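You operate a simulated robot arm through the tools that you are given. There is no shell and no other tool. Be economical: measure what you need, move in short steps, check, and stop when the job is done.

Carry out the task below with a simulated robot arm. There is one attempt and no reset: what you move stays moved.

JOB
Swap the brass hex spacer named on the job plate for the steel one.
Fine: turn its pocket to PICK; brass into the grey kit tray, steel into that pocket; then pocket 2 to PICK. Set down upright: what you pick out, steel hex spacer.

The check looks at the end state, three seconds after you hand in, the way a careful person would. Anything else that was tipped, shoved, dropped, spilled or broken makes it a failure.

ROBOT AND FRAMES
A 6-joint arm with a four-finger gripper on a trunk, on a base that drives. Base frame: it is fixed to the floor where the robot stands at the start and does not move with it; the origin is under the middle of the robot, x ahead of it, y to its left, z up; the surface under the hand at the start is at about z = 800. Lengths are in mm, angles in rad, forces in N, time in s.
With the tool pointing down near the work surface it reaches from about 120 to 920 mm from the robot's upright axis, wherever it stands. Its first joint turns from -2.897 to 2.897 rad. Places, roughly: inside of the grey kit tray [400, 400, 800]; parts carousel [500, 200, 800]. Payload 3.43 kg.
Tool frame: the origin (TCP) lies between the finger pads and is the grasp point; the fingertips stand 30 mm ahead of it; z points along the fingers, y is the line along which they close. The gripper opens to 120 mm. The gripper's body begins 85 mm behind the TCP.
Orientation is told as [roll, pitch, yaw] about the base's x, y, z axes, in that order, counted from this pose: with the fingers straight down and closing along the base's y, the tool's x points along the base's -x, its y along +y and its z along -z.

CONTROLS
- The arm moves only by the tool apply_moves. Its argument "rows" is a list of rows, each a list of 6 numbers: the shift along the base's x, y, z in mm, then the turn, a rotation vector about the base's x, y, z in rad. In form: [[dx, dy, dz, rx, ry, rz], ...]. A call has 1 to 10 rows; each row is the pose to reach, as a shift and turn from the pose commanded when the call began. "grip" is the gripper command, from -1 (fully open) to 1 (shut), values between in proportion, set as the call begins (left out, the last holds). A row lasts 0.2 s, in which the tool goes at most 50 mm and 0.15 rad; a call with a longer step from one row to the next is refused whole, and so is a gripper value outside its range. A pose out of reach is approached as far as the arm can. The call stops where the force on the tool passes 40 N (or 10 N more than at its start, if that is more) or the arm is blocked; 0.2 s more then pass. Each finger halts on what it meets, pressing with about 42 N; the grip force reading is that of the motor and also rises with nothing between the fingers. The clock runs only during rows and for 0.2 s after the last one: add rows that repeat a pose to give the fingers time. The reply holds the time, the measured pose of the TCP, the force on the tool along the base axes, the opening and the grip force, in the units named above and with some noise, with the torque about the TCP (base axes, N m) and any sound that the robot's microphone picked up, and new pictures: "pictures" is both (left out), scene, wrist or none.
- Cameras (640 x 400 px; columns grow to the right, rows downward): "scene" is now at [59.4, 153.3, 1505.8]; the picture's right is [-0.50, -0.86, 0.00], its down [-0.29, 0.17, -0.94] and it looks along [0.82, -0.47, -0.33] (base axes); focal length 214 px, centre (320, 200). "wrist" rides on the gripper at [71, -17, -121] in the tool frame; the picture's right is [0.23, 0.97, 0.00], its down [-0.81, 0.19, -0.55] and it looks along [-0.54, 0.13, 0.83] (tool axes); focal length 275 px, centre (320, 200). There is no depth. A picture from a camera that has moved, and an enlarged one, comes with that camera's place and axes in the base frame and with its lens.
- move_column(by): slides the trunk up (or, below 0, down) by that many mm; the arm and the scene camera ride with it, the base frame stays. It gives what a move gives, with no picture.
- base_move(legs): drives the robot by 1 to 6 legs, each [ahead, left, turn to the left] in mm, mm and rad, along the robot's own axes; the way and the turn of a leg run together, so that a leg with both is an arc; at most 1500 mm and 3.142 rad a leg. The arm and the cameras ride along, it lands a little off, and it stops where it bumps. It gives what a move gives, and a new picture of the scene camera.
- turn_head(pan, tilt): turns the head with the scene camera to pan (to the left, within 2.094 rad either way) and tilt (down, from -0.506 to 1.204), counted from straight ahead of the robot. It gives what a move gives, and a new picture of the scene camera.
- enlarge(camera, box): a new picture of the part [left, top, right, bottom] of that camera's present view, enlarged. No time passes.
- finish_job(): hands the job in; it is judged then, once.

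Work in short steps. Places have to be worked out from the pictures, the camera data and where the tool is seen: move nearer, look again, correct. Check each grasp and each placing, and mend what went wrong. You have 120 turns and 260 pictures in all, those below and enlarged ones among them. Open the gripper and draw the arm clear of the work before you hand the job in, unless the task says otherwise; then end with one line.

The tools are called after "Emit:" as name(argument=value, ...) on one line, values as JSON. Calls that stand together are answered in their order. apply_moves: Moves the arm, as the interface text tells. Its arguments: {"type":"object","properties":{"rows":{"type":"array"},"grip":{"type":"number"},"pictures":{"type":"string","enum":["both","scene","wrist","none"]}},"required":["rows"]} The other tools are called the same way: move_column (by) slides the trunk up or down; base_move (legs) drives the base; turn_head (pan, tilt) turns the head that bears the scene camera; enlarge (camera, box) takes an enlarged picture of a part of a camera's view; finish_job () hands the job in.

At the start:

```text
time: 0.0
ee_pos: [371.2, 294.1, 1186.4]
tool_rot: [-0.003, 0.0, 0.0]
wrist_force: [0.3, 0.3, -0.4]
moment: [0.0, -0.03, -0.02]
gripper_width: 119.9
grasp_force: 0.0
trunk travel left (down, up): [-50.0, 490.0]
robot x, y, heading: [1.6, -2.1, 0.001]
head pan, tilt: [1.293, 1.201]
```

scene: 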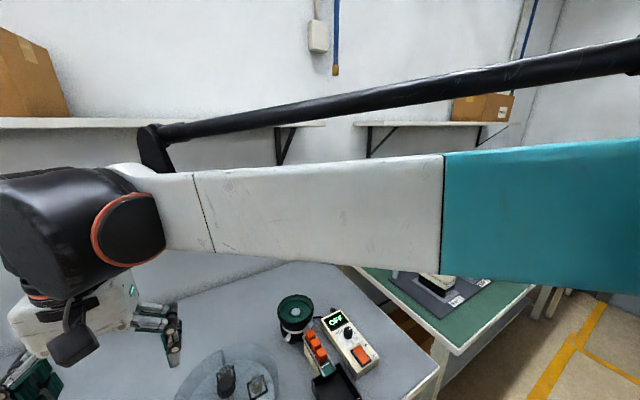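
wrist: 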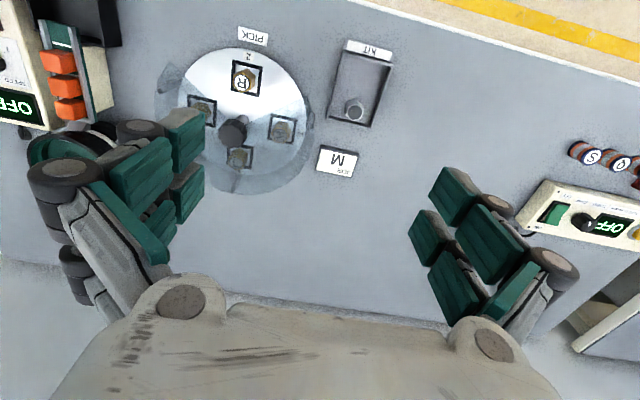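

The wrist view shows the carousel, the kit tray and a plate with "M". I enlarge both areas to read the details.

Emit:
enlarge(camera="wrist", box=[150, 20, 330, 200])

Emit:
enlarge(camera="wrist", box=[290, 20, 450, 190])

Emit:
enlarge(camera="wrist", box=[500, 100, 640, 270])

Emit:
enlarge(camera="scene", box=[170, 270, 390, 400])

```text
2.22 times, centred on (240, 110) of wrist
camera zoom: at [300.0, 276.8, 1307.6], right [-0.23, 0.97, 0.0], down [0.81, 0.19, 0.55], along [0.54, 0.13, -0.83], focal length 612 px, centre (498, 400)
```

zoom: 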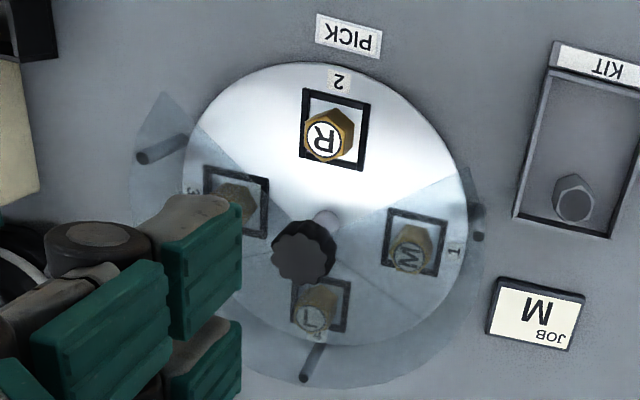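

```text
2.35 times, centred on (370, 105) of wrist
camera zoom: at [300.0, 276.8, 1307.6], right [-0.23, 0.97, 0.0], down [0.81, 0.19, 0.55], along [0.54, 0.13, -0.83], focal length 648 px, centre (202, 424)
```

zoom: 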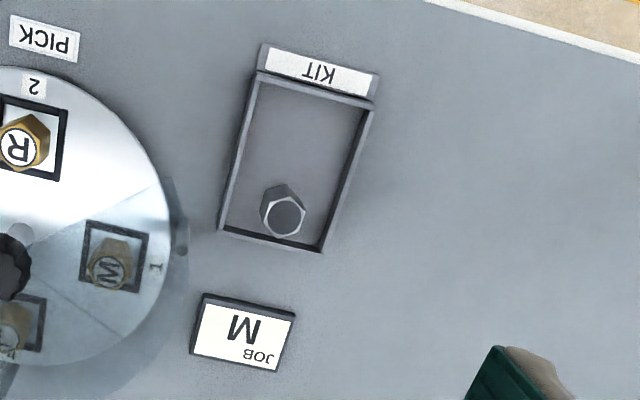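

```text
2.35 times, centred on (570, 185) of wrist
camera zoom: at [300.0, 276.8, 1307.6], right [-0.23, 0.97, 0.0], down [0.81, 0.19, 0.55], along [0.54, 0.13, -0.83], focal length 648 px, centre (-268, 235)
```

zoom: 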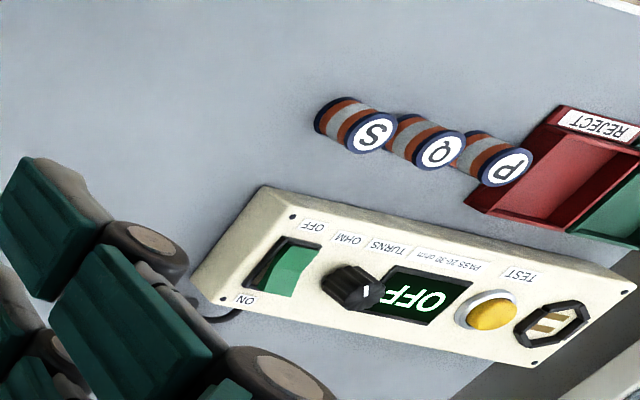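

```text
2.91 times, centred on (280, 335) of scene
camera zoom: at [59.4, 153.3, 1505.8], right [-0.5, -0.86, 0.0], down [-0.29, 0.17, -0.94], along [0.82, -0.47, -0.33], focal length 624 px, centre (436, -193)
```

zoom: 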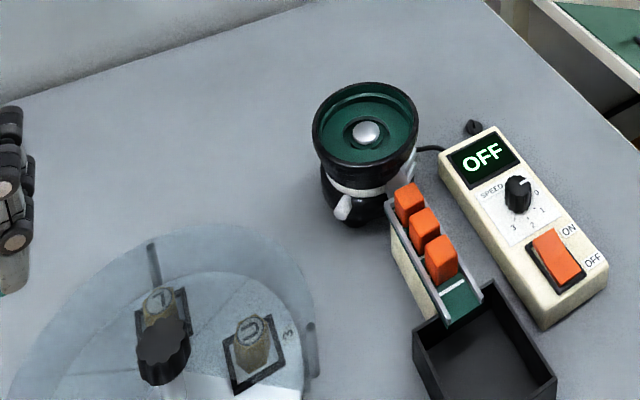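

The job plate says M, which sits in pocket 1. That is a quarter turn from PICK, under a clear cover that has a cut-out at PICK. I move so the wrist camera looks straight at the carousel.

Emit:
apply_moves(rows=[[-26, -32, 0, 0, 0, 0], [-52, -64, 0, 0, 0, 0], [-78, -96, 0, 0, 0, 0], [-104, -128, 0, 0, 0, 0], [-130, -160, 0, 0, 0, 0], [-130, -160, 0, 0, 0, 0]])

```text
time: 1.4
ee_pos: [241.8, 133.6, 1186.0]
tool_rot: [0.0, 0.001, 0.001]
wrist_force: [0.3, 0.0, 0.2]
moment: [0.04, -0.05, 0.0]
gripper_width: 120.3
grasp_force: 0.1
trunk travel left (down, up): [-50.0, 490.0]
robot x, y, heading: [-0.5, -1.7, -0.003]
head pan, tilt: [1.293, 1.201]
camera scene: at [30.6, 165.0, 1443.2], right [-0.55, -0.83, 0.0], down [-0.75, 0.49, -0.45], along [0.38, -0.25, -0.89], focal length 214 px, centre (320, 200)
camera wrist: at [168.9, 116.4, 1308.0], right [-0.23, 0.97, 0.0], down [0.81, 0.19, 0.55], along [0.54, 0.13, -0.83], focal length 275 px, centre (320, 200)
```

scene: 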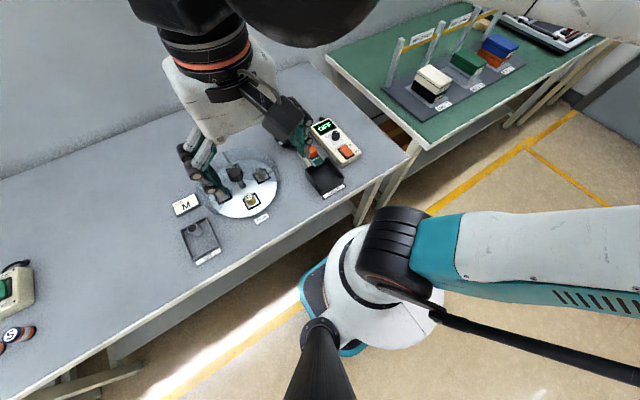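
wrist: 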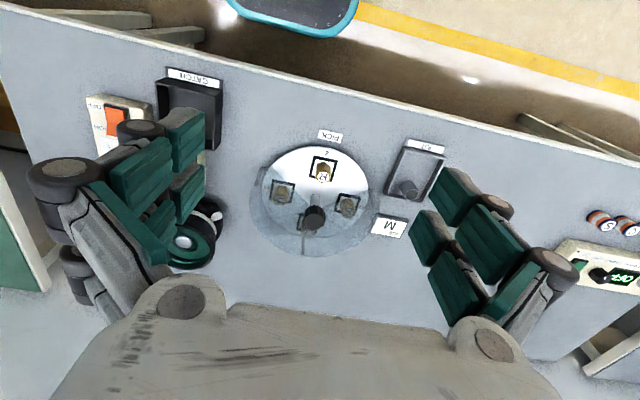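

The carousel is in clear view now, so I enlarge it from both cameras.

Emit:
enlarge(camera="wrist", box=[235, 120, 395, 270])

Emit:
enlarge(camera="scene", box=[160, 130, 300, 270])

```text
2.67 times, centred on (315, 195) of wrist
camera zoom: at [168.9, 116.4, 1308.0], right [-0.23, 0.97, 0.0], down [0.81, 0.19, 0.55], along [0.54, 0.13, -0.83], focal length 734 px, centre (333, 213)
```

zoom: 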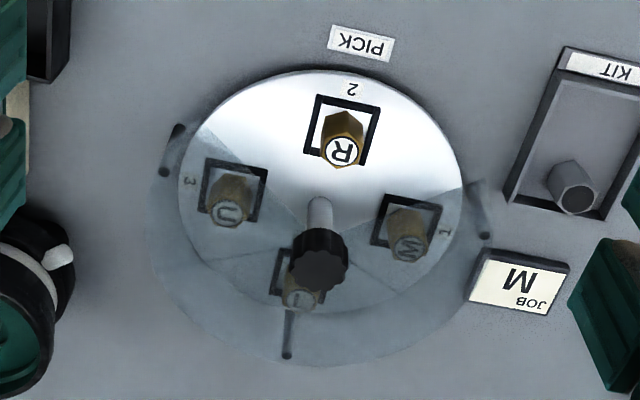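

```text
2.86 times, centred on (230, 200) of scene
camera zoom: at [30.6, 165.0, 1443.2], right [-0.55, -0.83, 0.0], down [-0.75, 0.49, -0.45], along [0.38, -0.25, -0.89], focal length 613 px, centre (577, 200)
```

zoom: 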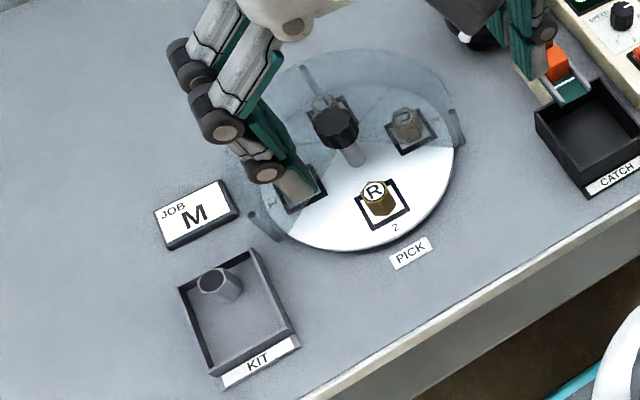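

Triangulating the two wrist views gives the knob top at about (475, 181, 901), roughly 40 mm across. The R spacer top is near (411, 181, 855) and the steel top near (414, 366, 845). I move above the knob for a closer measurement.

Emit:
apply_moves(rows=[[33, 7, -20, 0, 0, 0], [70, 14, -45, 0, 0, 0], [105, 21, -75, 0, 0, 0], [140, 28, -105, 0, 0, 0], [175, 35, -135, 0, 0, 0], [208, 42, -163, 0, 0, 0], [233, 47, -186, 0, 0, 0], [233, 47, -186, 0, 0, 0]])

```text
time: 3.2
ee_pos: [474.2, 180.8, 1000.1]
tool_rot: [-0.001, 0.001, 0.001]
wrist_force: [-0.4, -0.7, 0.1]
moment: [0.01, 0.03, 0.0]
gripper_width: 120.0
grasp_force: 0.0
trunk travel left (down, up): [-50.0, 490.0]
robot x, y, heading: [1.5, -0.5, 0.0]
head pan, tilt: [1.293, 1.201]
camera scene: at [-5.3, 253.9, 1437.4], right [0.96, -0.27, 0.0], down [-0.26, -0.9, -0.36], along [0.1, 0.35, -0.93], focal length 214 px, centre (320, 200)
camera wrist: at [403.3, 163.1, 1121.5], right [-0.23, 0.97, 0.0], down [0.81, 0.19, 0.55], along [0.54, 0.13, -0.83], focal length 275 px, centre (320, 200)
```

scene: 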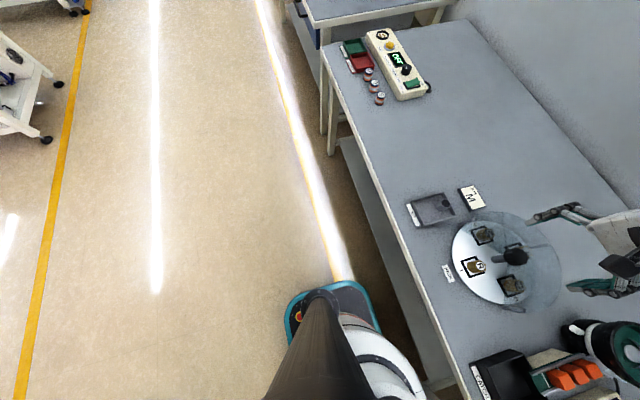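
wrist: 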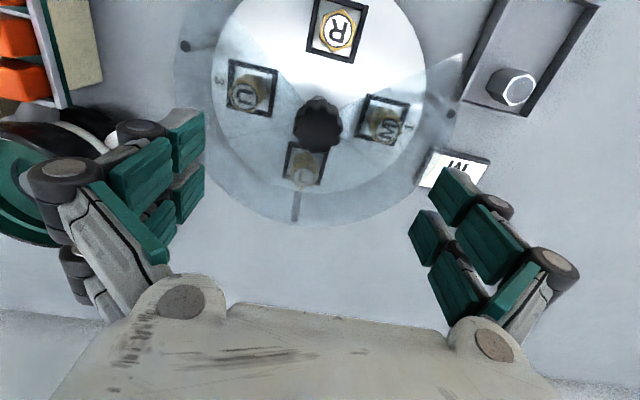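

The knob appears close to the predicted pixel. I enlarge to refine the knob centre, the pockets and the steel spacer.

Emit:
enlarge(camera="wrist", box=[205, 0, 435, 200])

Emit:
enlarge(camera="wrist", box=[420, 0, 600, 200])

Emit:
enlarge(camera="scene", box=[390, 170, 590, 320])

```text
2.00 times, centred on (320, 100) of wrist
camera zoom: at [403.3, 163.1, 1121.5], right [-0.23, 0.97, 0.0], down [0.81, 0.19, 0.55], along [0.54, 0.13, -0.83], focal length 551 px, centre (320, 400)
```

zoom: 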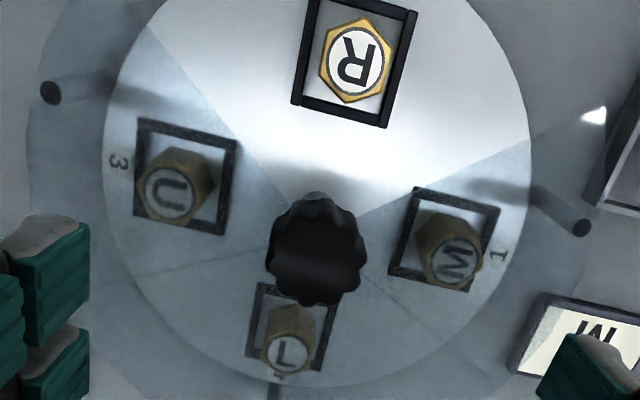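

```text
2.00 times, centred on (510, 100) of wrist
camera zoom: at [403.3, 163.1, 1121.5], right [-0.23, 0.97, 0.0], down [0.81, 0.19, 0.55], along [0.54, 0.13, -0.83], focal length 551 px, centre (-60, 400)
```

zoom: 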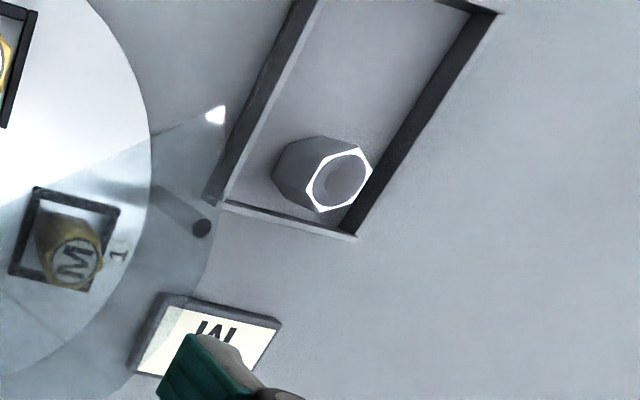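

```text
2.67 times, centred on (490, 245) of scene
camera zoom: at [-5.3, 253.9, 1437.4], right [0.96, -0.27, 0.0], down [-0.26, -0.9, -0.36], along [0.1, 0.35, -0.93], focal length 572 px, centre (-133, 80)
```

zoom: 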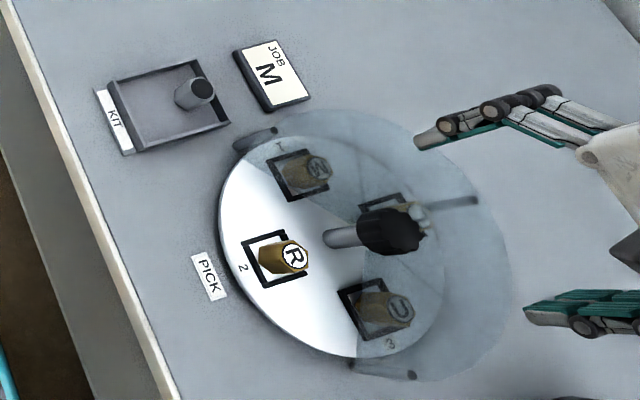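

Refined estimates: carousel axis at about (480.5, 180.6), knob from z 876 to 898, cover near z 868, pocket radius about 71. I turn the tool to -45° so a +90° turn stays within ±45°, then lower to a safe height above the knob.

Emit:
apply_moves(rows=[[1, 0, -10, 0, 0, -0.14], [2, 0, -20, 0, 0, -0.28], [4, 0, -30, 0, 0, -0.42], [6, 0, -40, 0, 0, -0.56], [6, 0, -50, 0, 0, -0.7], [6, 0, -60, 0, 0, -0.785], [6, 0, -60, 0, 0, -0.785]])

```text
time: 4.8
ee_pos: [479.5, 181.7, 939.9]
tool_rot: [0.0, -0.001, -0.788]
wrist_force: [0.4, 0.9, -0.5]
moment: [0.0, 0.02, -0.02]
gripper_width: 120.0
grasp_force: 0.1
trunk travel left (down, up): [-50.0, 490.0]
robot x, y, heading: [0.7, -2.6, -0.001]
head pan, tilt: [1.293, 1.201]
camera scene: at [-5.7, 253.9, 1437.4], right [0.96, -0.27, 0.0], down [-0.26, -0.9, -0.36], along [0.1, 0.35, -0.93], focal length 214 px, centre (320, 200)
camera wrist: at [417.8, 219.2, 1061.5], right [0.53, 0.85, 0.0], down [0.71, -0.44, 0.55], along [0.47, -0.29, -0.83], focal length 275 px, centre (320, 200)
```

scene: 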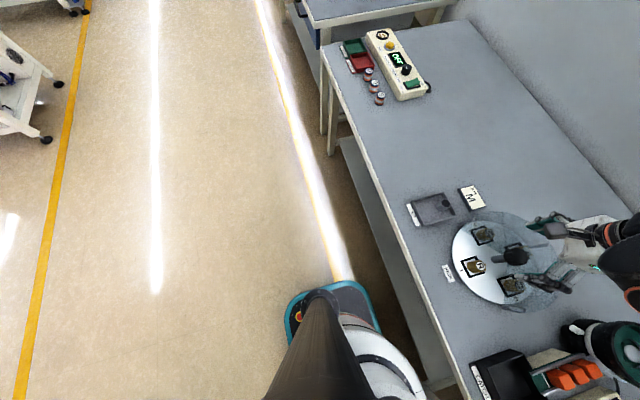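
wrist: 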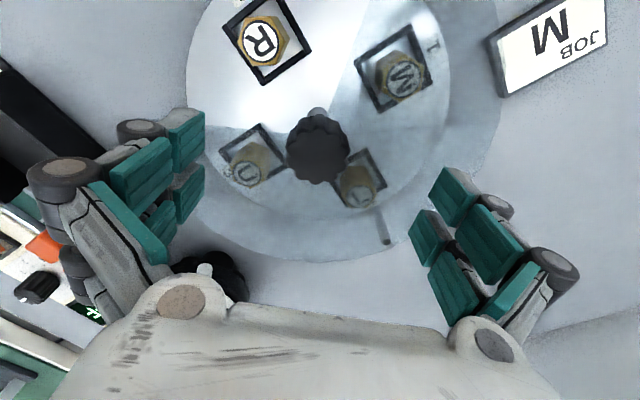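

The knob sits where predicted. I lower to z 908, putting the tips near 878, with the fingers half closed to check centring.

Emit:
apply_moves(rows=[[0, 0, -16, 0, 0, 0], [0, 0, -32, 0, 0, 0], [0, 0, -32, 0, 0, 0]], grip=0.1, pictures="wrist")

Emit:
enlarge(camera="wrist", box=[200, 80, 440, 230])

```text
time: 5.6
ee_pos: [480.0, 180.7, 909.8]
tool_rot: [0.001, 0.0, -0.786]
wrist_force: [-0.4, 0.3, -0.3]
moment: [0.0, 0.01, 0.01]
gripper_width: 53.9
grasp_force: 0.1
trunk travel left (down, up): [-50.0, 490.0]
robot x, y, heading: [-1.8, 4.0, -0.002]
head pan, tilt: [1.293, 1.201]
camera wrist: at [417.9, 218.9, 1029.3], right [0.53, 0.85, 0.0], down [0.71, -0.44, 0.55], along [0.47, -0.29, -0.83], focal length 275 px, centre (320, 200)
```

wrist: 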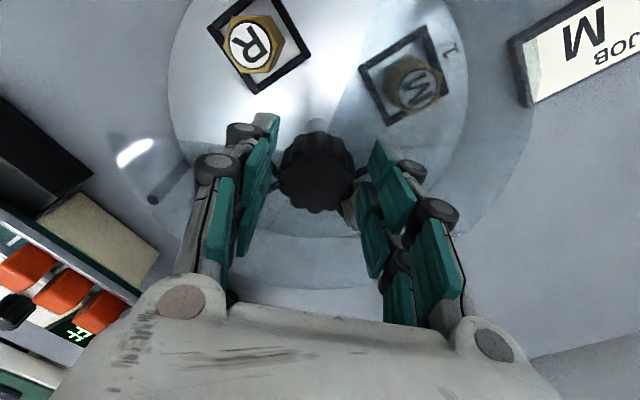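

```text
2.67 times, centred on (320, 155) of wrist
camera zoom: at [417.9, 218.9, 1029.3], right [0.53, 0.85, 0.0], down [0.71, -0.44, 0.55], along [0.47, -0.29, -0.83], focal length 734 px, centre (320, 320)
```

zoom: 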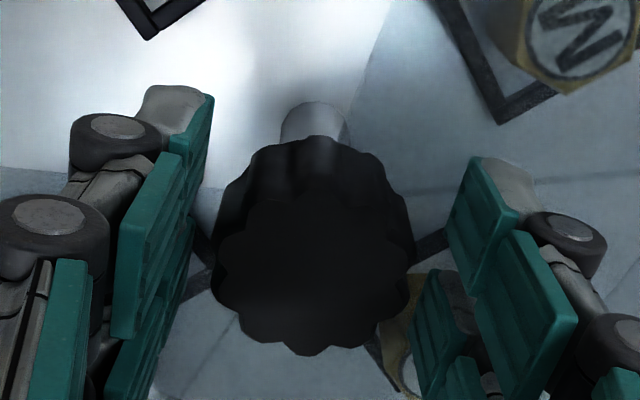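

The knob looks centred within a couple of mm. I close on it and read the side forces.

Emit:
apply_moves(rows=[[0, 0, 0, 0, 0, 0], [0, 0, 0, 0, 0, 0], [0, 0, 0, 0, 0, 0]], grip=1, pictures="wrist")

Emit:
enlarge(camera="wrist", box=[200, 80, 440, 230])

```text
time: 6.4
ee_pos: [479.2, 180.7, 908.4]
tool_rot: [-0.003, 0.001, -0.787]
wrist_force: [-13.7, -11.3, -12.0]
moment: [-0.55, 0.46, 0.04]
gripper_width: 39.5
grasp_force: 44.8
trunk travel left (down, up): [-50.0, 490.0]
robot x, y, heading: [2.5, -2.3, -0.002]
head pan, tilt: [1.293, 1.201]
camera wrist: at [416.9, 217.9, 1029.5], right [0.53, 0.85, 0.0], down [0.71, -0.44, 0.55], along [0.47, -0.29, -0.83], focal length 275 px, centre (320, 200)
```

wrist: 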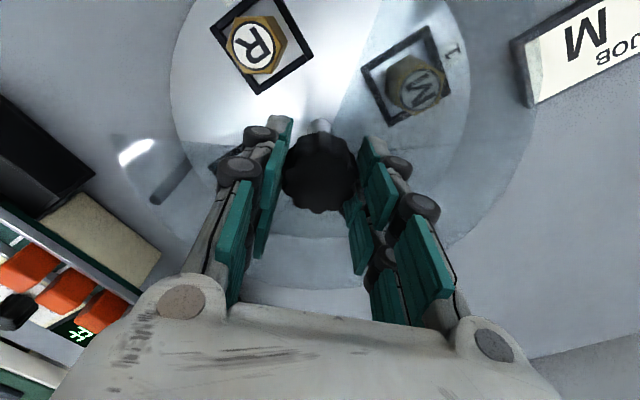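

```text
2.67 times, centred on (320, 155) of wrist
camera zoom: at [416.9, 217.9, 1029.5], right [0.53, 0.85, 0.0], down [0.71, -0.44, 0.55], along [0.47, -0.29, -0.83], focal length 734 px, centre (320, 320)
```

zoom: 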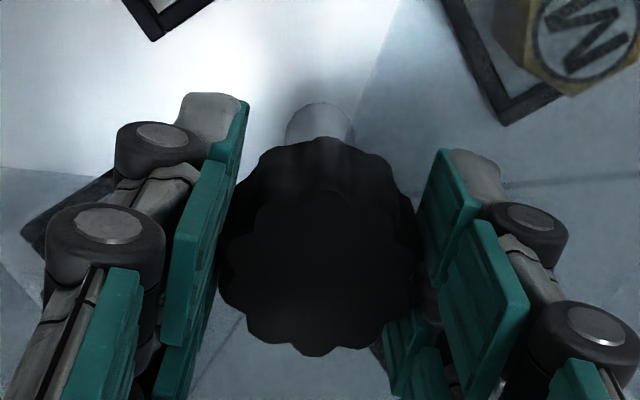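

The knob is held (39.5 mm opening), with about 18 N of side load pushing the tool toward (-x, -y). I ease off by 1 mm in each direction.

Emit:
apply_moves(rows=[[-1, -1, 0, 0, 0, 0], [-1, -1, 0, 0, 0, 0]], pictures="none")

```text
time: 7.0
ee_pos: [479.2, 179.9, 908.3]
tool_rot: [-0.002, 0.0, -0.786]
wrist_force: [-11.1, -7.4, -19.7]
moment: [-0.13, 0.18, 0.04]
gripper_width: 39.7
grasp_force: 45.5
trunk travel left (down, up): [-50.0, 490.0]
robot x, y, heading: [3.1, -0.7, -0.002]
head pan, tilt: [1.293, 1.201]
```

The load is dropping, so I ease a bit further and slightly down.

Emit:
apply_moves(rows=[[-1.5, -1, -1, 0, 0, 0], [-1.5, -1, -1, 0, 0, 0]], pictures="none")

```text
time: 7.6
ee_pos: [478.8, 180.1, 908.8]
tool_rot: [0.006, -0.002, -0.785]
wrist_force: [10.9, 4.0, 21.6]
moment: [0.61, 0.41, 0.04]
gripper_width: 39.7
grasp_force: 45.5
trunk travel left (down, up): [-50.0, 490.0]
robot x, y, heading: [1.7, -2.0, 0.002]
head pan, tilt: [1.293, 1.201]
```

The loads flipped sign, so the neutral spot lies between. I go back half and start turning with a small trial.

Emit:
apply_moves(rows=[[0.7, 0.4, 0.5, 0, 0, 0], [0.7, 0.4, 0.5, 0, 0, 0.1], [0.7, 0.4, 0.5, 0, 0, 0.2], [0.7, 0.4, 0.5, 0, 0, 0.2]], pictures="wrist")

```text
time: 8.6
ee_pos: [478.3, 181.2, 908.2]
tool_rot: [0.001, 0.0, -0.583]
wrist_force: [18.7, 8.3, 32.7]
moment: [0.27, -0.63, 0.02]
gripper_width: 40.0
grasp_force: 45.0
trunk travel left (down, up): [-50.0, 490.0]
robot x, y, heading: [0.4, 2.6, -0.005]
head pan, tilt: [1.293, 1.201]
camera wrist: at [410.0, 204.4, 1029.3], right [0.34, 0.94, 0.0], down [0.78, -0.29, 0.55], along [0.52, -0.19, -0.83], focal length 275 px, centre (320, 200)
```

wrist: 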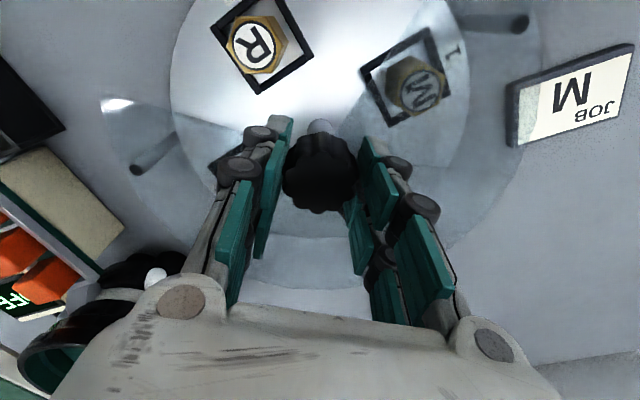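

The disc follows the tool. Upward load is 33 N, so I raise 1 mm and shift slightly before continuing the turn.

Emit:
apply_moves(rows=[[0.6, 0.3, 1, 0, 0, 0], [0.6, 0.3, 1, 0, 0, 0]], pictures="none")

```text
time: 9.2
ee_pos: [479.9, 179.9, 908.6]
tool_rot: [-0.002, -0.001, -0.585]
wrist_force: [12.1, 5.2, 7.9]
moment: [-0.07, -1.43, 0.01]
gripper_width: 39.9
grasp_force: 45.0
trunk travel left (down, up): [-50.0, 490.0]
robot x, y, heading: [-1.4, -1.1, -0.002]
head pan, tilt: [1.293, 1.201]
```

The load is lower, so I continue the turn, easing a little more in +x and +z.

Emit:
apply_moves(rows=[[0.5, 0.2, 0.3, 0, 0, 0.12], [0.5, 0.2, 0.3, 0, 0, 0.24], [0.5, 0.2, 0.3, 0, 0, 0.36], [0.5, 0.2, 0.3, 0, 0, 0.48], [0.5, 0.2, 0.3, 0, 0, 0.6], [0.5, 0.2, 0.3, 0, 0, 0.6]], pictures="wrist")

```text
time: 10.6
ee_pos: [479.1, 180.6, 907.1]
tool_rot: [0.0, 0.004, 0.016]
wrist_force: [-9.8, -6.1, -34.6]
moment: [-0.18, 0.29, 0.04]
gripper_width: 39.7
grasp_force: 44.7
trunk travel left (down, up): [-50.0, 490.0]
robot x, y, heading: [0.9, -2.6, -0.002]
head pan, tilt: [1.293, 1.201]
camera wrist: at [408.3, 161.4, 1029.6], right [-0.25, 0.97, 0.0], down [0.81, 0.21, 0.55], along [0.53, 0.14, -0.83], focal length 275 px, centre (320, 200)
```

wrist: 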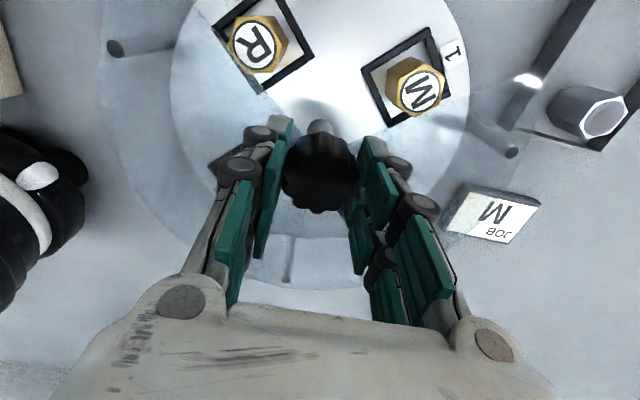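

Halfway there. I relax the z load, then go on to +0.784 rad.

Emit:
apply_moves(rows=[[-0.3, -0.2, -0.8, 0, 0, 0], [-0.3, -0.2, -0.8, 0, 0, 0.13], [-0.3, -0.2, -0.8, 0, 0, 0.26], [-0.3, -0.2, -0.8, 0, 0, 0.39], [-0.3, -0.2, -0.8, 0, 0, 0.52], [-0.3, -0.2, -0.8, 0, 0, 0.65], [-0.3, -0.2, -0.8, 0, 0, 0.77], [-0.3, -0.2, -0.8, 0, 0, 0.77]])

```text
time: 12.4
ee_pos: [478.9, 180.1, 908.0]
tool_rot: [0.001, 0.0, 0.787]
wrist_force: [-15.9, -4.7, -23.9]
moment: [-0.14, 0.41, 0.07]
gripper_width: 39.8
grasp_force: 45.2
trunk travel left (down, up): [-50.0, 490.0]
robot x, y, heading: [-1.7, 0.7, 0.004]
head pan, tilt: [1.293, 1.201]
camera scene: at [-5.9, 253.9, 1437.3], right [0.96, -0.27, 0.0], down [-0.26, -0.9, -0.36], along [0.1, 0.35, -0.93], focal length 214 px, centre (320, 200)
camera wrist: at [440.7, 116.9, 1029.7], right [-0.85, 0.52, 0.0], down [0.44, 0.71, 0.55], along [0.29, 0.47, -0.83], focal length 275 px, centre (320, 200)
```

scene: 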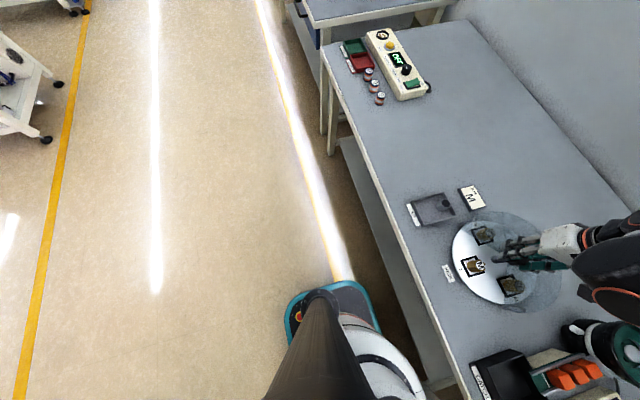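
wrist: 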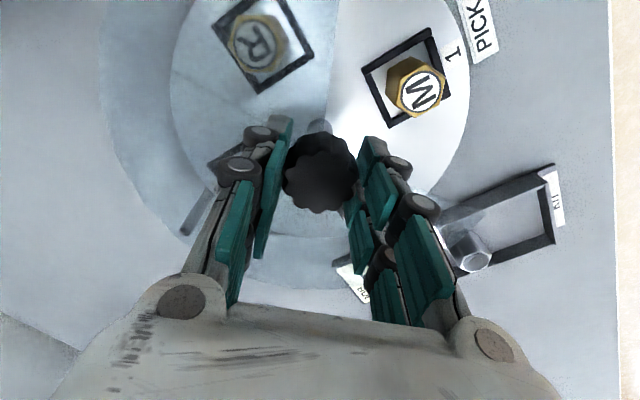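

Pocket 1 with M is at PICK. I open, wait, and rise straight up.

Emit:
apply_moves(rows=[[0, 0, 0, 0, 0, 0], [0, 0, 0, 0, 0, 0], [0, 0, 20, 0, 0, 0], [0, 0, 50, 0, 0, 0], [0, 0, 92, 0, 0, 0], [0, 0, 92, 0, 0, -0.14], [0, 0, 92, 0, 0, -0.28], [0, 0, 92, 0, 0, -0.42], [0, 0, 92, 0, 0, -0.56], [0, 0, 92, 0, 0, -0.7]], grip=0, pictures="none")

Emit:
apply_moves(rows=[[-20, 0, 0, 0, 0, -0.087], [-40, 0, 0, 0, 0, -0.087], [-40, 0, 0, 0, 0, -0.087]], pictures="wrist")

Emit:
enlarge(camera="wrist", box=[200, 0, 440, 200])

```text
time: 14.6
ee_pos: [480.2, 181.4, 999.2]
tool_rot: [0.0, -0.002, 0.084]
wrist_force: [0.5, -0.2, -0.1]
moment: [0.01, -0.01, -0.01]
gripper_width: 60.0
grasp_force: 0.0
trunk travel left (down, up): [-50.0, 490.0]
robot x, y, heading: [-1.9, 0.3, 0.002]
head pan, tilt: [1.293, 1.201]
```

```text
time: 15.4
ee_pos: [438.9, 181.0, 1000.1]
tool_rot: [0.0, 0.0, -0.001]
wrist_force: [-0.8, -0.1, 0.1]
moment: [0.0, -0.01, -0.03]
gripper_width: 60.0
grasp_force: 0.0
trunk travel left (down, up): [-50.0, 490.0]
robot x, y, heading: [-2.6, 0.7, 0.0]
head pan, tilt: [1.293, 1.201]
camera wrist: at [367.3, 162.9, 1121.8], right [-0.23, 0.97, 0.0], down [0.81, 0.19, 0.55], along [0.54, 0.13, -0.83], focal length 275 px, centre (320, 200)
```

wrist: 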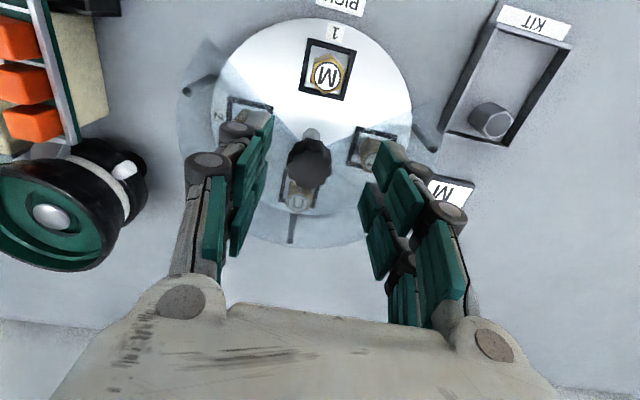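

```text
2.00 times, centred on (320, 100) of wrist
camera zoom: at [367.3, 162.9, 1121.8], right [-0.23, 0.97, 0.0], down [0.81, 0.19, 0.55], along [0.54, 0.13, -0.83], focal length 551 px, centre (320, 400)
```

zoom: 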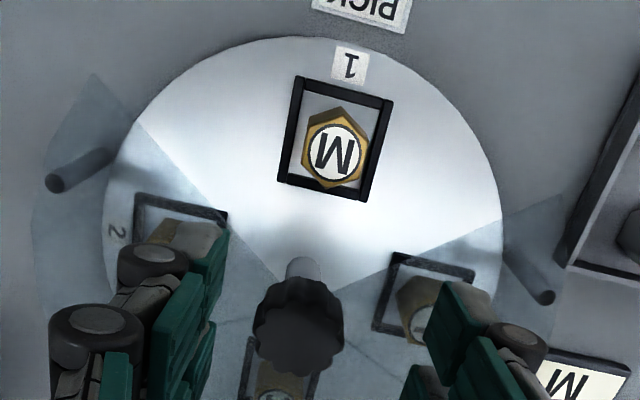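

M is centred at PICK, near (410.4, 180.7). I move above it at z 930 for a close look at the hex orientation and pocket frame.

Emit:
apply_moves(rows=[[-14, 0, -25, 0, 0, 0], [-28, 0, -50, 0, 0, 0], [-28, 0, -70, 0, 0, 0], [-28, 0, -70, 0, 0, 0]], pictures="wrist")

Emit:
enlarge(camera="wrist", box=[240, 60, 400, 190])

```text
time: 16.4
ee_pos: [412.9, 181.4, 931.1]
tool_rot: [0.001, 0.001, -0.003]
wrist_force: [0.1, 0.2, 0.2]
moment: [-0.02, -0.02, 0.04]
gripper_width: 60.0
grasp_force: 0.0
trunk travel left (down, up): [-50.0, 490.0]
robot x, y, heading: [1.8, 0.5, -0.001]
head pan, tilt: [1.293, 1.201]
camera wrist: at [340.3, 163.0, 1051.4], right [-0.23, 0.97, 0.0], down [0.81, 0.19, 0.55], along [0.54, 0.13, -0.83], focal length 275 px, centre (320, 200)
```

wrist: 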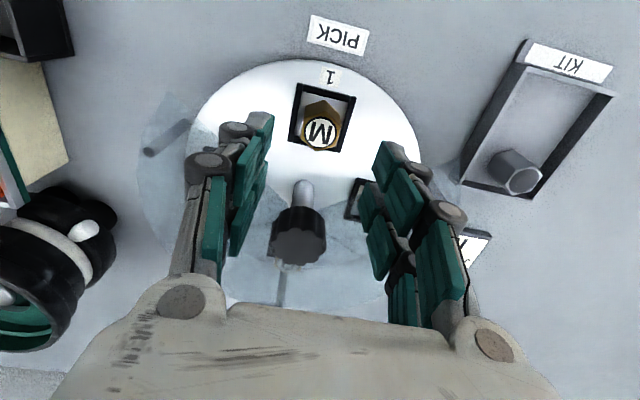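

```text
3.08 times, centred on (320, 125) of wrist
camera zoom: at [340.3, 163.0, 1051.4], right [-0.23, 0.97, 0.0], down [0.81, 0.19, 0.55], along [0.54, 0.13, -0.83], focal length 847 px, centre (320, 431)
```

zoom: 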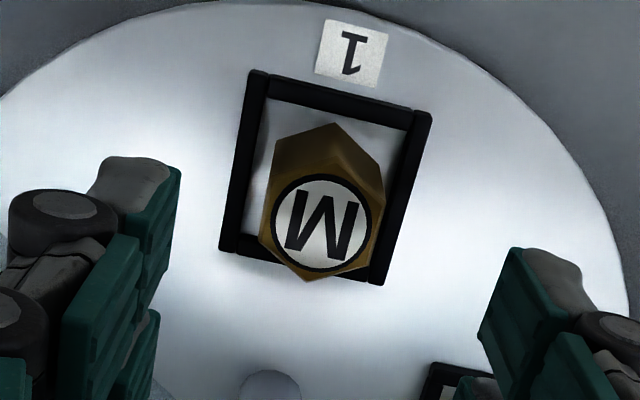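

The hex flats face ±y, so yaw 0 is right. Width is about 27 mm, height z 822 to 855, centre 2 mm to -x of the TCP. I descend to z 868, tips at 838 above the pocket frame, and look.

Emit:
apply_moves(rows=[[-2, 0, -20, 0, 0, 0], [-2, 0, -45, 0, 0, 0], [-2, 0, -62, 0, 0, 0], [-2, 0, -62, 0, 0, 0]], pictures="wrist")

Emit:
enlarge(camera="wrist", box=[220, 90, 420, 240])

```text
time: 17.4
ee_pos: [409.9, 179.4, 868.6]
tool_rot: [0.0, -0.001, -0.003]
wrist_force: [-0.4, 0.1, 0.4]
moment: [-0.02, 0.0, 0.02]
gripper_width: 60.2
grasp_force: 0.0
trunk travel left (down, up): [-50.0, 490.0]
robot x, y, heading: [-0.4, -3.2, 0.002]
head pan, tilt: [1.293, 1.201]
camera wrist: at [338.1, 162.6, 990.0], right [-0.23, 0.97, 0.0], down [0.81, 0.19, 0.55], along [0.54, 0.13, -0.83], focal length 275 px, centre (320, 200)
```

wrist: 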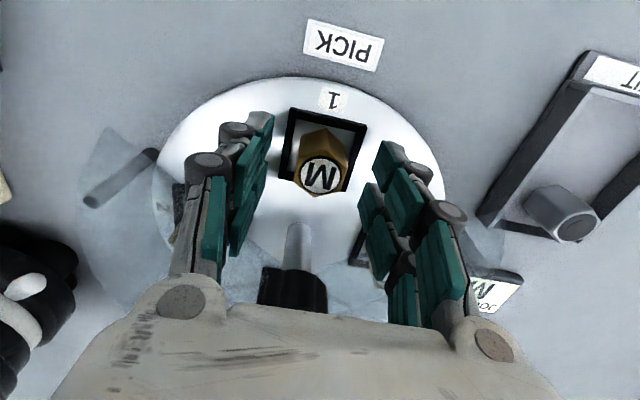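

```text
2.67 times, centred on (320, 165) of wrist
camera zoom: at [338.1, 162.6, 990.0], right [-0.23, 0.97, 0.0], down [0.81, 0.19, 0.55], along [0.54, 0.13, -0.83], focal length 734 px, centre (320, 293)
```

zoom: 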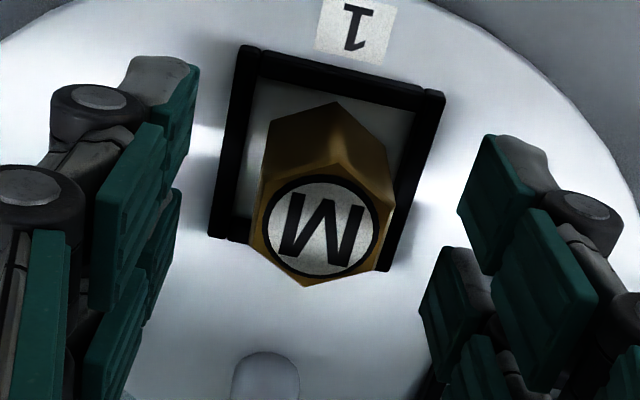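

The spacer is aligned between the fingers, so I close.

Emit:
apply_moves(rows=[[0, 0, 0, 0, 0, 0], [0, 0, 0, 0, 0, 0], [0, 0, 0, 0, 0, 0]], grip=1, pictures="wrist")

Emit:
enlarge(camera="wrist", box=[220, 90, 420, 240])

```text
time: 18.2
ee_pos: [409.1, 179.4, 869.4]
tool_rot: [0.0, 0.0, -0.002]
wrist_force: [-1.6, 0.1, 0.5]
moment: [0.0, -0.02, 0.03]
gripper_width: 27.8
grasp_force: 42.4
trunk travel left (down, up): [-50.0, 490.0]
robot x, y, heading: [3.5, 1.3, -0.001]
head pan, tilt: [1.293, 1.201]
camera wrist: at [338.0, 162.5, 990.2], right [-0.23, 0.97, 0.0], down [0.81, 0.19, 0.55], along [0.54, 0.13, -0.83], focal length 275 px, centre (320, 200)
```

wrist: 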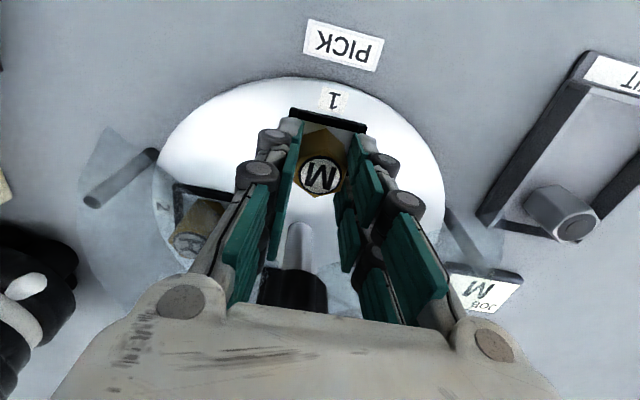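

```text
2.67 times, centred on (320, 165) of wrist
camera zoom: at [338.0, 162.5, 990.2], right [-0.23, 0.97, 0.0], down [0.81, 0.19, 0.55], along [0.54, 0.13, -0.83], focal length 734 px, centre (320, 293)
```

zoom: 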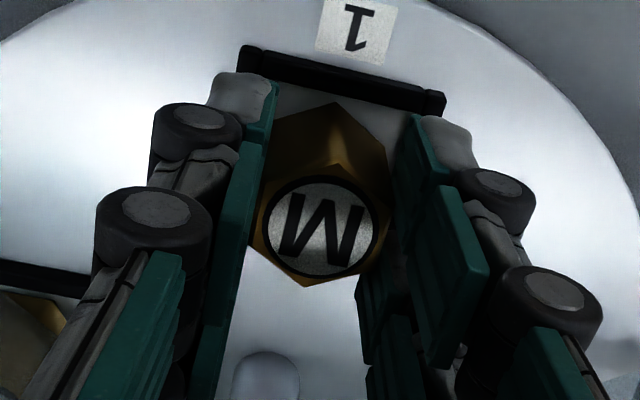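

Gripped at 27.8 mm. I lift and watch it come out of the pocket.

Emit:
apply_moves(rows=[[0, 0, 8, 0, 0, 0], [0, 0, 20, 0, 0, 0], [0, 0, 50, 0, 0, 0], [0, 0, 90, 0, 0, 0], [-15, 30, 110, 0, 0, 0], [-30, 75, 110, 0, 0, 0], [-40, 120, 110, 0, 0, 0], [-40, 120, 110, 0, 0, 0]])

Emit:
enlarge(camera="wrist", box=[220, 20, 520, 220])

```text
time: 20.0
ee_pos: [367.4, 301.3, 977.9]
tool_rot: [-0.001, 0.0, -0.003]
wrist_force: [-0.1, -0.6, -1.1]
moment: [-0.04, -0.01, 0.0]
gripper_width: 27.1
grasp_force: 41.6
trunk travel left (down, up): [-50.0, 490.0]
robot x, y, heading: [0.5, -1.1, 0.007]
head pan, tilt: [1.293, 1.201]
camera scene: at [-5.8, 254.4, 1437.3], right [0.96, -0.27, 0.0], down [-0.26, -0.9, -0.36], along [0.1, 0.35, -0.93], focal length 214 px, centre (320, 200)
camera wrist: at [297.6, 283.4, 1099.0], right [-0.23, 0.97, 0.0], down [0.81, 0.19, 0.55], along [0.54, 0.13, -0.83], focal length 275 px, centre (320, 200)
```

scene: 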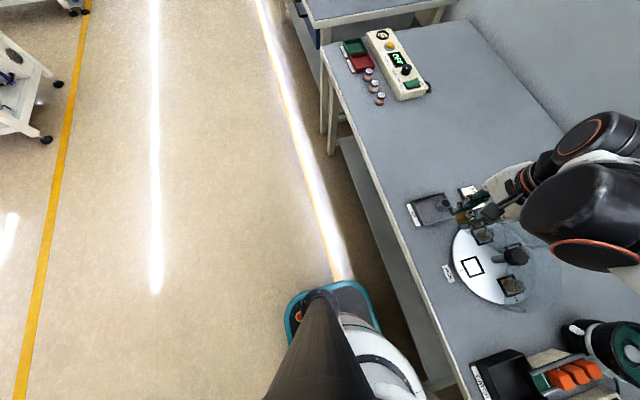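
wrist: 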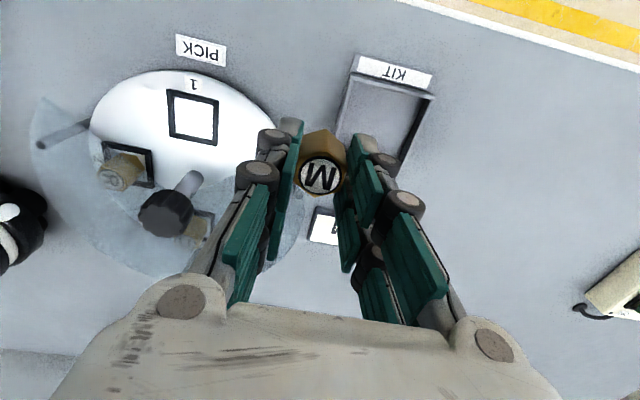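

```text
2.00 times, centred on (370, 120) of wrist
camera zoom: at [297.6, 283.4, 1099.0], right [-0.23, 0.97, 0.0], down [0.81, 0.19, 0.55], along [0.54, 0.13, -0.83], focal length 551 px, centre (220, 360)
```

zoom: 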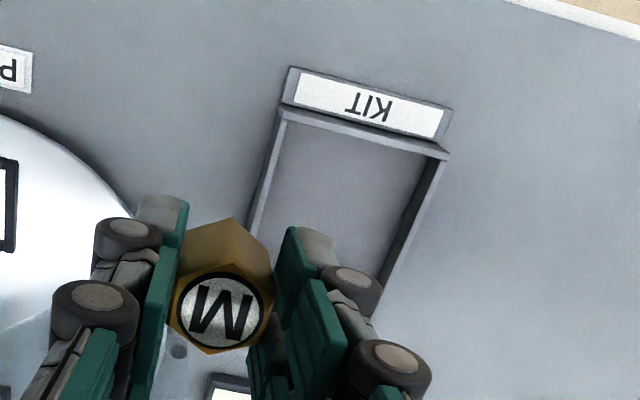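

Brass is held upright. The tray spans x 337–443 and y 324–403, with the steel near (416, 364). I will set the brass at about (368, 364), first moving above that spot at z 900 to check clearance.

Emit:
apply_moves(rows=[[0, 32, 0, 0, 0, 0], [0, 63.5, -20, 0, 0, 0], [0, 63.5, -60, 0, 0, 0], [0, 63.5, -78, 0, 0, 0], [0, 63.5, -78, 0, 0, 0]], pictures="wrist")

Emit:
enlarge(camera="wrist", box=[200, 60, 440, 240])

```text
time: 21.2
ee_pos: [370.1, 364.9, 899.0]
tool_rot: [0.001, 0.0, 0.001]
wrist_force: [-0.1, 0.4, -1.5]
moment: [-0.01, 0.04, 0.02]
gripper_width: 27.4
grasp_force: 42.2
trunk travel left (down, up): [-50.0, 490.0]
robot x, y, heading: [-1.5, 0.1, -0.001]
head pan, tilt: [1.293, 1.201]
camera wrist: at [298.0, 346.6, 1021.4], right [-0.23, 0.97, 0.0], down [0.81, 0.19, 0.55], along [0.54, 0.13, -0.83], focal length 275 px, centre (320, 200)
```

wrist: 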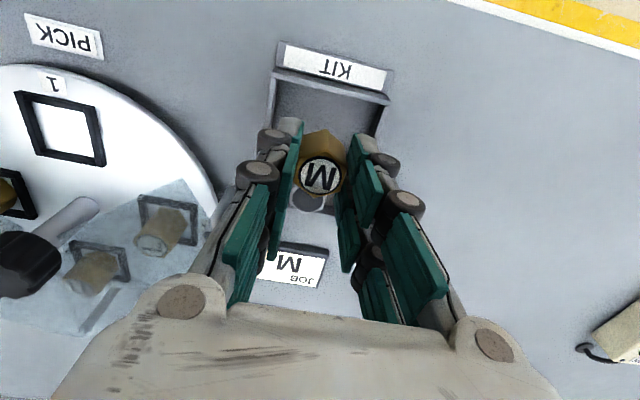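

```text
2.22 times, centred on (320, 150) of wrist
camera zoom: at [298.0, 346.6, 1021.4], right [-0.23, 0.97, 0.0], down [0.81, 0.19, 0.55], along [0.54, 0.13, -0.83], focal length 612 px, centre (320, 311)
```

zoom: 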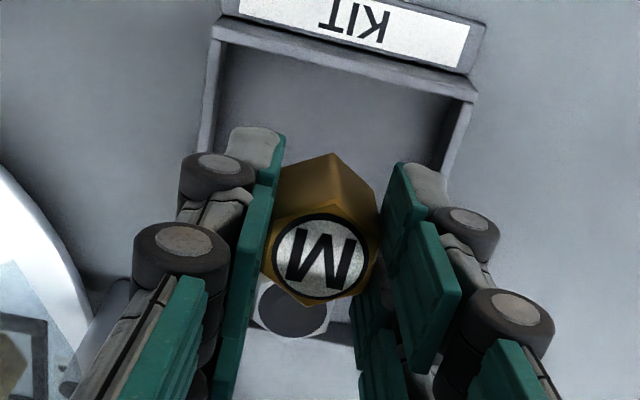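

There is room beside the steel. I shift 3 mm to -x and descend most of the way, then in small steps.

Emit:
apply_moves(rows=[[-3, 0, -12, 0, 0, 0], [-3, 0, -24, 0, 0, 0], [-3, 0, -32, 0, 0, 0], [-3, 0, -34, 0, 0, 0], [-3, 0, -36, 0, 0, 0]], pictures="wrist")

```text
time: 22.4
ee_pos: [367.0, 364.1, 862.7]
tool_rot: [0.0, 0.0, -0.001]
wrist_force: [0.2, 0.0, -1.8]
moment: [-0.01, -0.01, 0.01]
gripper_width: 27.4
grasp_force: 41.7
trunk travel left (down, up): [-50.0, 490.0]
robot x, y, heading: [-0.2, 1.0, -0.004]
head pan, tilt: [1.293, 1.201]
camera wrist: at [295.1, 346.2, 985.2], right [-0.23, 0.97, 0.0], down [0.81, 0.19, 0.55], along [0.54, 0.13, -0.83], focal length 275 px, centre (320, 200)
```

wrist: 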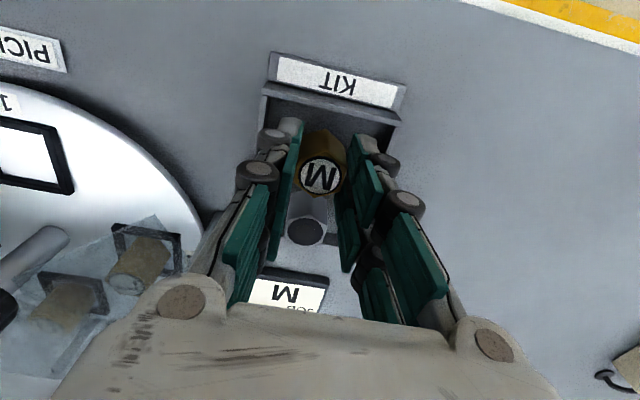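

No contact yet, so I lower in 2 mm steps.

Emit:
apply_moves(rows=[[0, 0, -2, 0, 0, 0], [0, 0, -4, 0, 0, 0], [0, 0, -6, 0, 0, 0], [0, 0, -6, 0, 0, 0]], pictures="none")

```text
time: 23.4
ee_pos: [365.5, 363.3, 856.8]
tool_rot: [0.002, -0.001, -0.001]
wrist_force: [-0.2, 0.1, -0.8]
moment: [-0.02, -0.02, -0.02]
gripper_width: 27.4
grasp_force: 42.5
trunk travel left (down, up): [-50.0, 490.0]
robot x, y, heading: [3.0, -0.1, 0.002]
head pan, tilt: [1.293, 1.201]
```

Emit:
apply_moves(rows=[[0, 0, -1, 0, 0, 0], [0, 0, -2, 0, 0, 0], [0, 0, -3, 0, 0, 0], [0, 0, -3, 0, 0, 0]], pictures="wrist")

Emit:
enlarge(camera="wrist", box=[220, 60, 440, 240])

```text
time: 24.4
ee_pos: [365.7, 364.3, 854.5]
tool_rot: [-0.001, 0.0, -0.001]
wrist_force: [-0.2, -0.2, -1.1]
moment: [0.03, 0.0, -0.03]
gripper_width: 27.6
grasp_force: 41.8
trunk travel left (down, up): [-50.0, 490.0]
robot x, y, heading: [-1.4, -2.2, 0.007]
head pan, tilt: [1.293, 1.201]
camera wrist: at [294.9, 346.5, 976.4], right [-0.23, 0.97, 0.0], down [0.81, 0.19, 0.55], along [0.54, 0.13, -0.83], focal length 275 px, centre (320, 200)
```

wrist: 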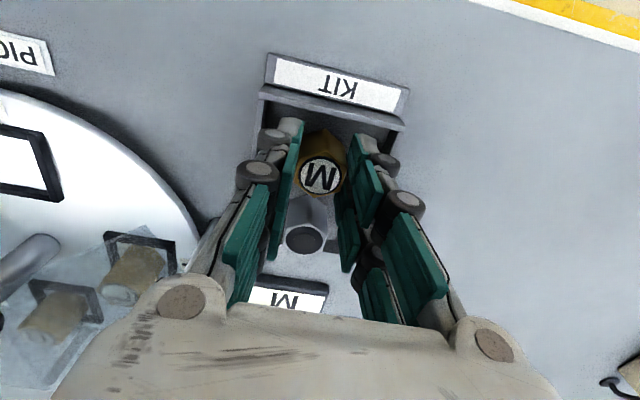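

```text
2.22 times, centred on (330, 150) of wrist
camera zoom: at [294.9, 346.5, 976.4], right [-0.23, 0.97, 0.0], down [0.81, 0.19, 0.55], along [0.54, 0.13, -0.83], focal length 612 px, centre (298, 311)
```

zoom: 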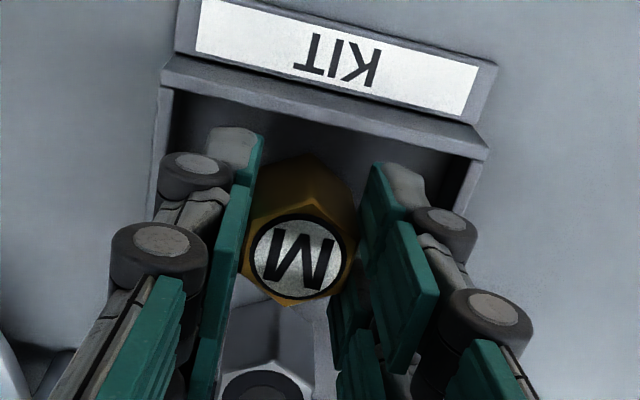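

Still free. I continue down in 1 mm steps until there is a contact force.

Emit:
apply_moves(rows=[[0, 0, -1, 0, 0, 0], [0, 0, -2, 0, 0, 0], [0, 0, -3, 0, 0, 0], [0, 0, -3, 0, 0, 0]], pictures="none")

```text
time: 25.4
ee_pos: [366.5, 363.7, 853.4]
tool_rot: [0.001, -0.001, -0.002]
wrist_force: [6.5, 8.2, 32.8]
moment: [0.23, -0.3, 0.01]
gripper_width: 27.7
grasp_force: 42.2
trunk travel left (down, up): [-50.0, 490.0]
robot x, y, heading: [0.7, 0.3, -0.0]
head pan, tilt: [1.293, 1.201]
```

Contact at about z 852. I back off 0.7 mm to unload, then open just slightly.

Emit:
apply_moves(rows=[[0, 0, 0.8, 0, 0, 0], [0, 0, 0.8, 0, 0, 0]], pictures="none")

Emit:
apply_moves(rows=[[0, 0, 0, 0, 0, 0], [0, 0, 0, 0, 0, 0]], grip=0.42, pictures="wrist")

Emit:
enlarge(camera="wrist", box=[220, 60, 440, 240])

```text
time: 26.0
ee_pos: [367.2, 362.4, 852.3]
tool_rot: [0.0, -0.001, 0.0]
wrist_force: [3.8, 5.7, 16.0]
moment: [0.22, -0.18, 0.02]
gripper_width: 27.3
grasp_force: 42.0
trunk travel left (down, up): [-50.0, 490.0]
robot x, y, heading: [-1.3, 0.8, -0.002]
head pan, tilt: [1.293, 1.201]
```

```text
time: 26.6
ee_pos: [366.9, 364.0, 852.7]
tool_rot: [0.0, -0.001, -0.001]
wrist_force: [0.1, 0.0, -0.6]
moment: [0.0, 0.02, 0.02]
gripper_width: 34.6
grasp_force: 0.1
trunk travel left (down, up): [-50.0, 490.0]
robot x, y, heading: [-0.2, 3.3, -0.002]
head pan, tilt: [1.293, 1.201]
camera wrist: at [294.8, 346.0, 974.2], right [-0.23, 0.97, 0.0], down [0.81, 0.19, 0.55], along [0.54, 0.13, -0.83], focal length 275 px, centre (320, 200)
```

wrist: 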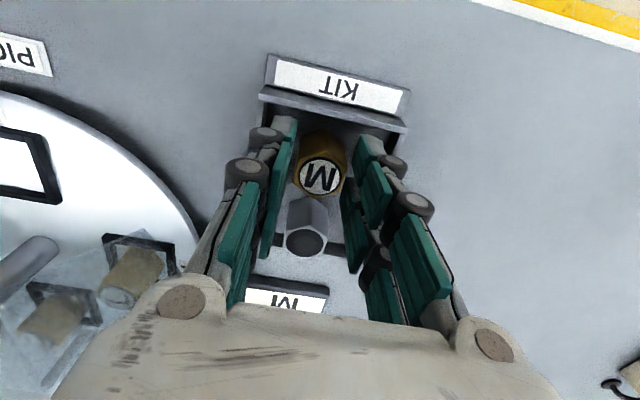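

```text
2.22 times, centred on (330, 150) of wrist
camera zoom: at [294.8, 346.0, 974.2], right [-0.23, 0.97, 0.0], down [0.81, 0.19, 0.55], along [0.54, 0.13, -0.83], focal length 612 px, centre (298, 311)
```

zoom: 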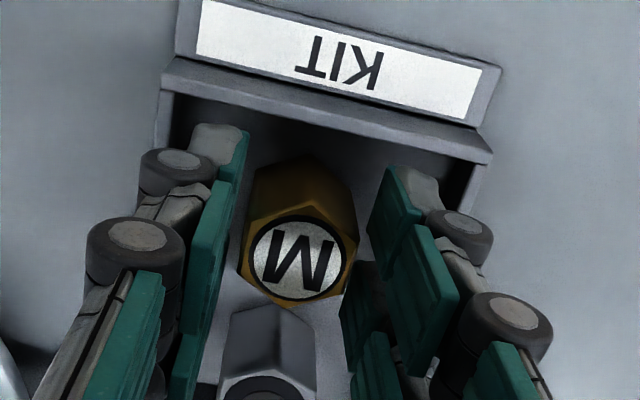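

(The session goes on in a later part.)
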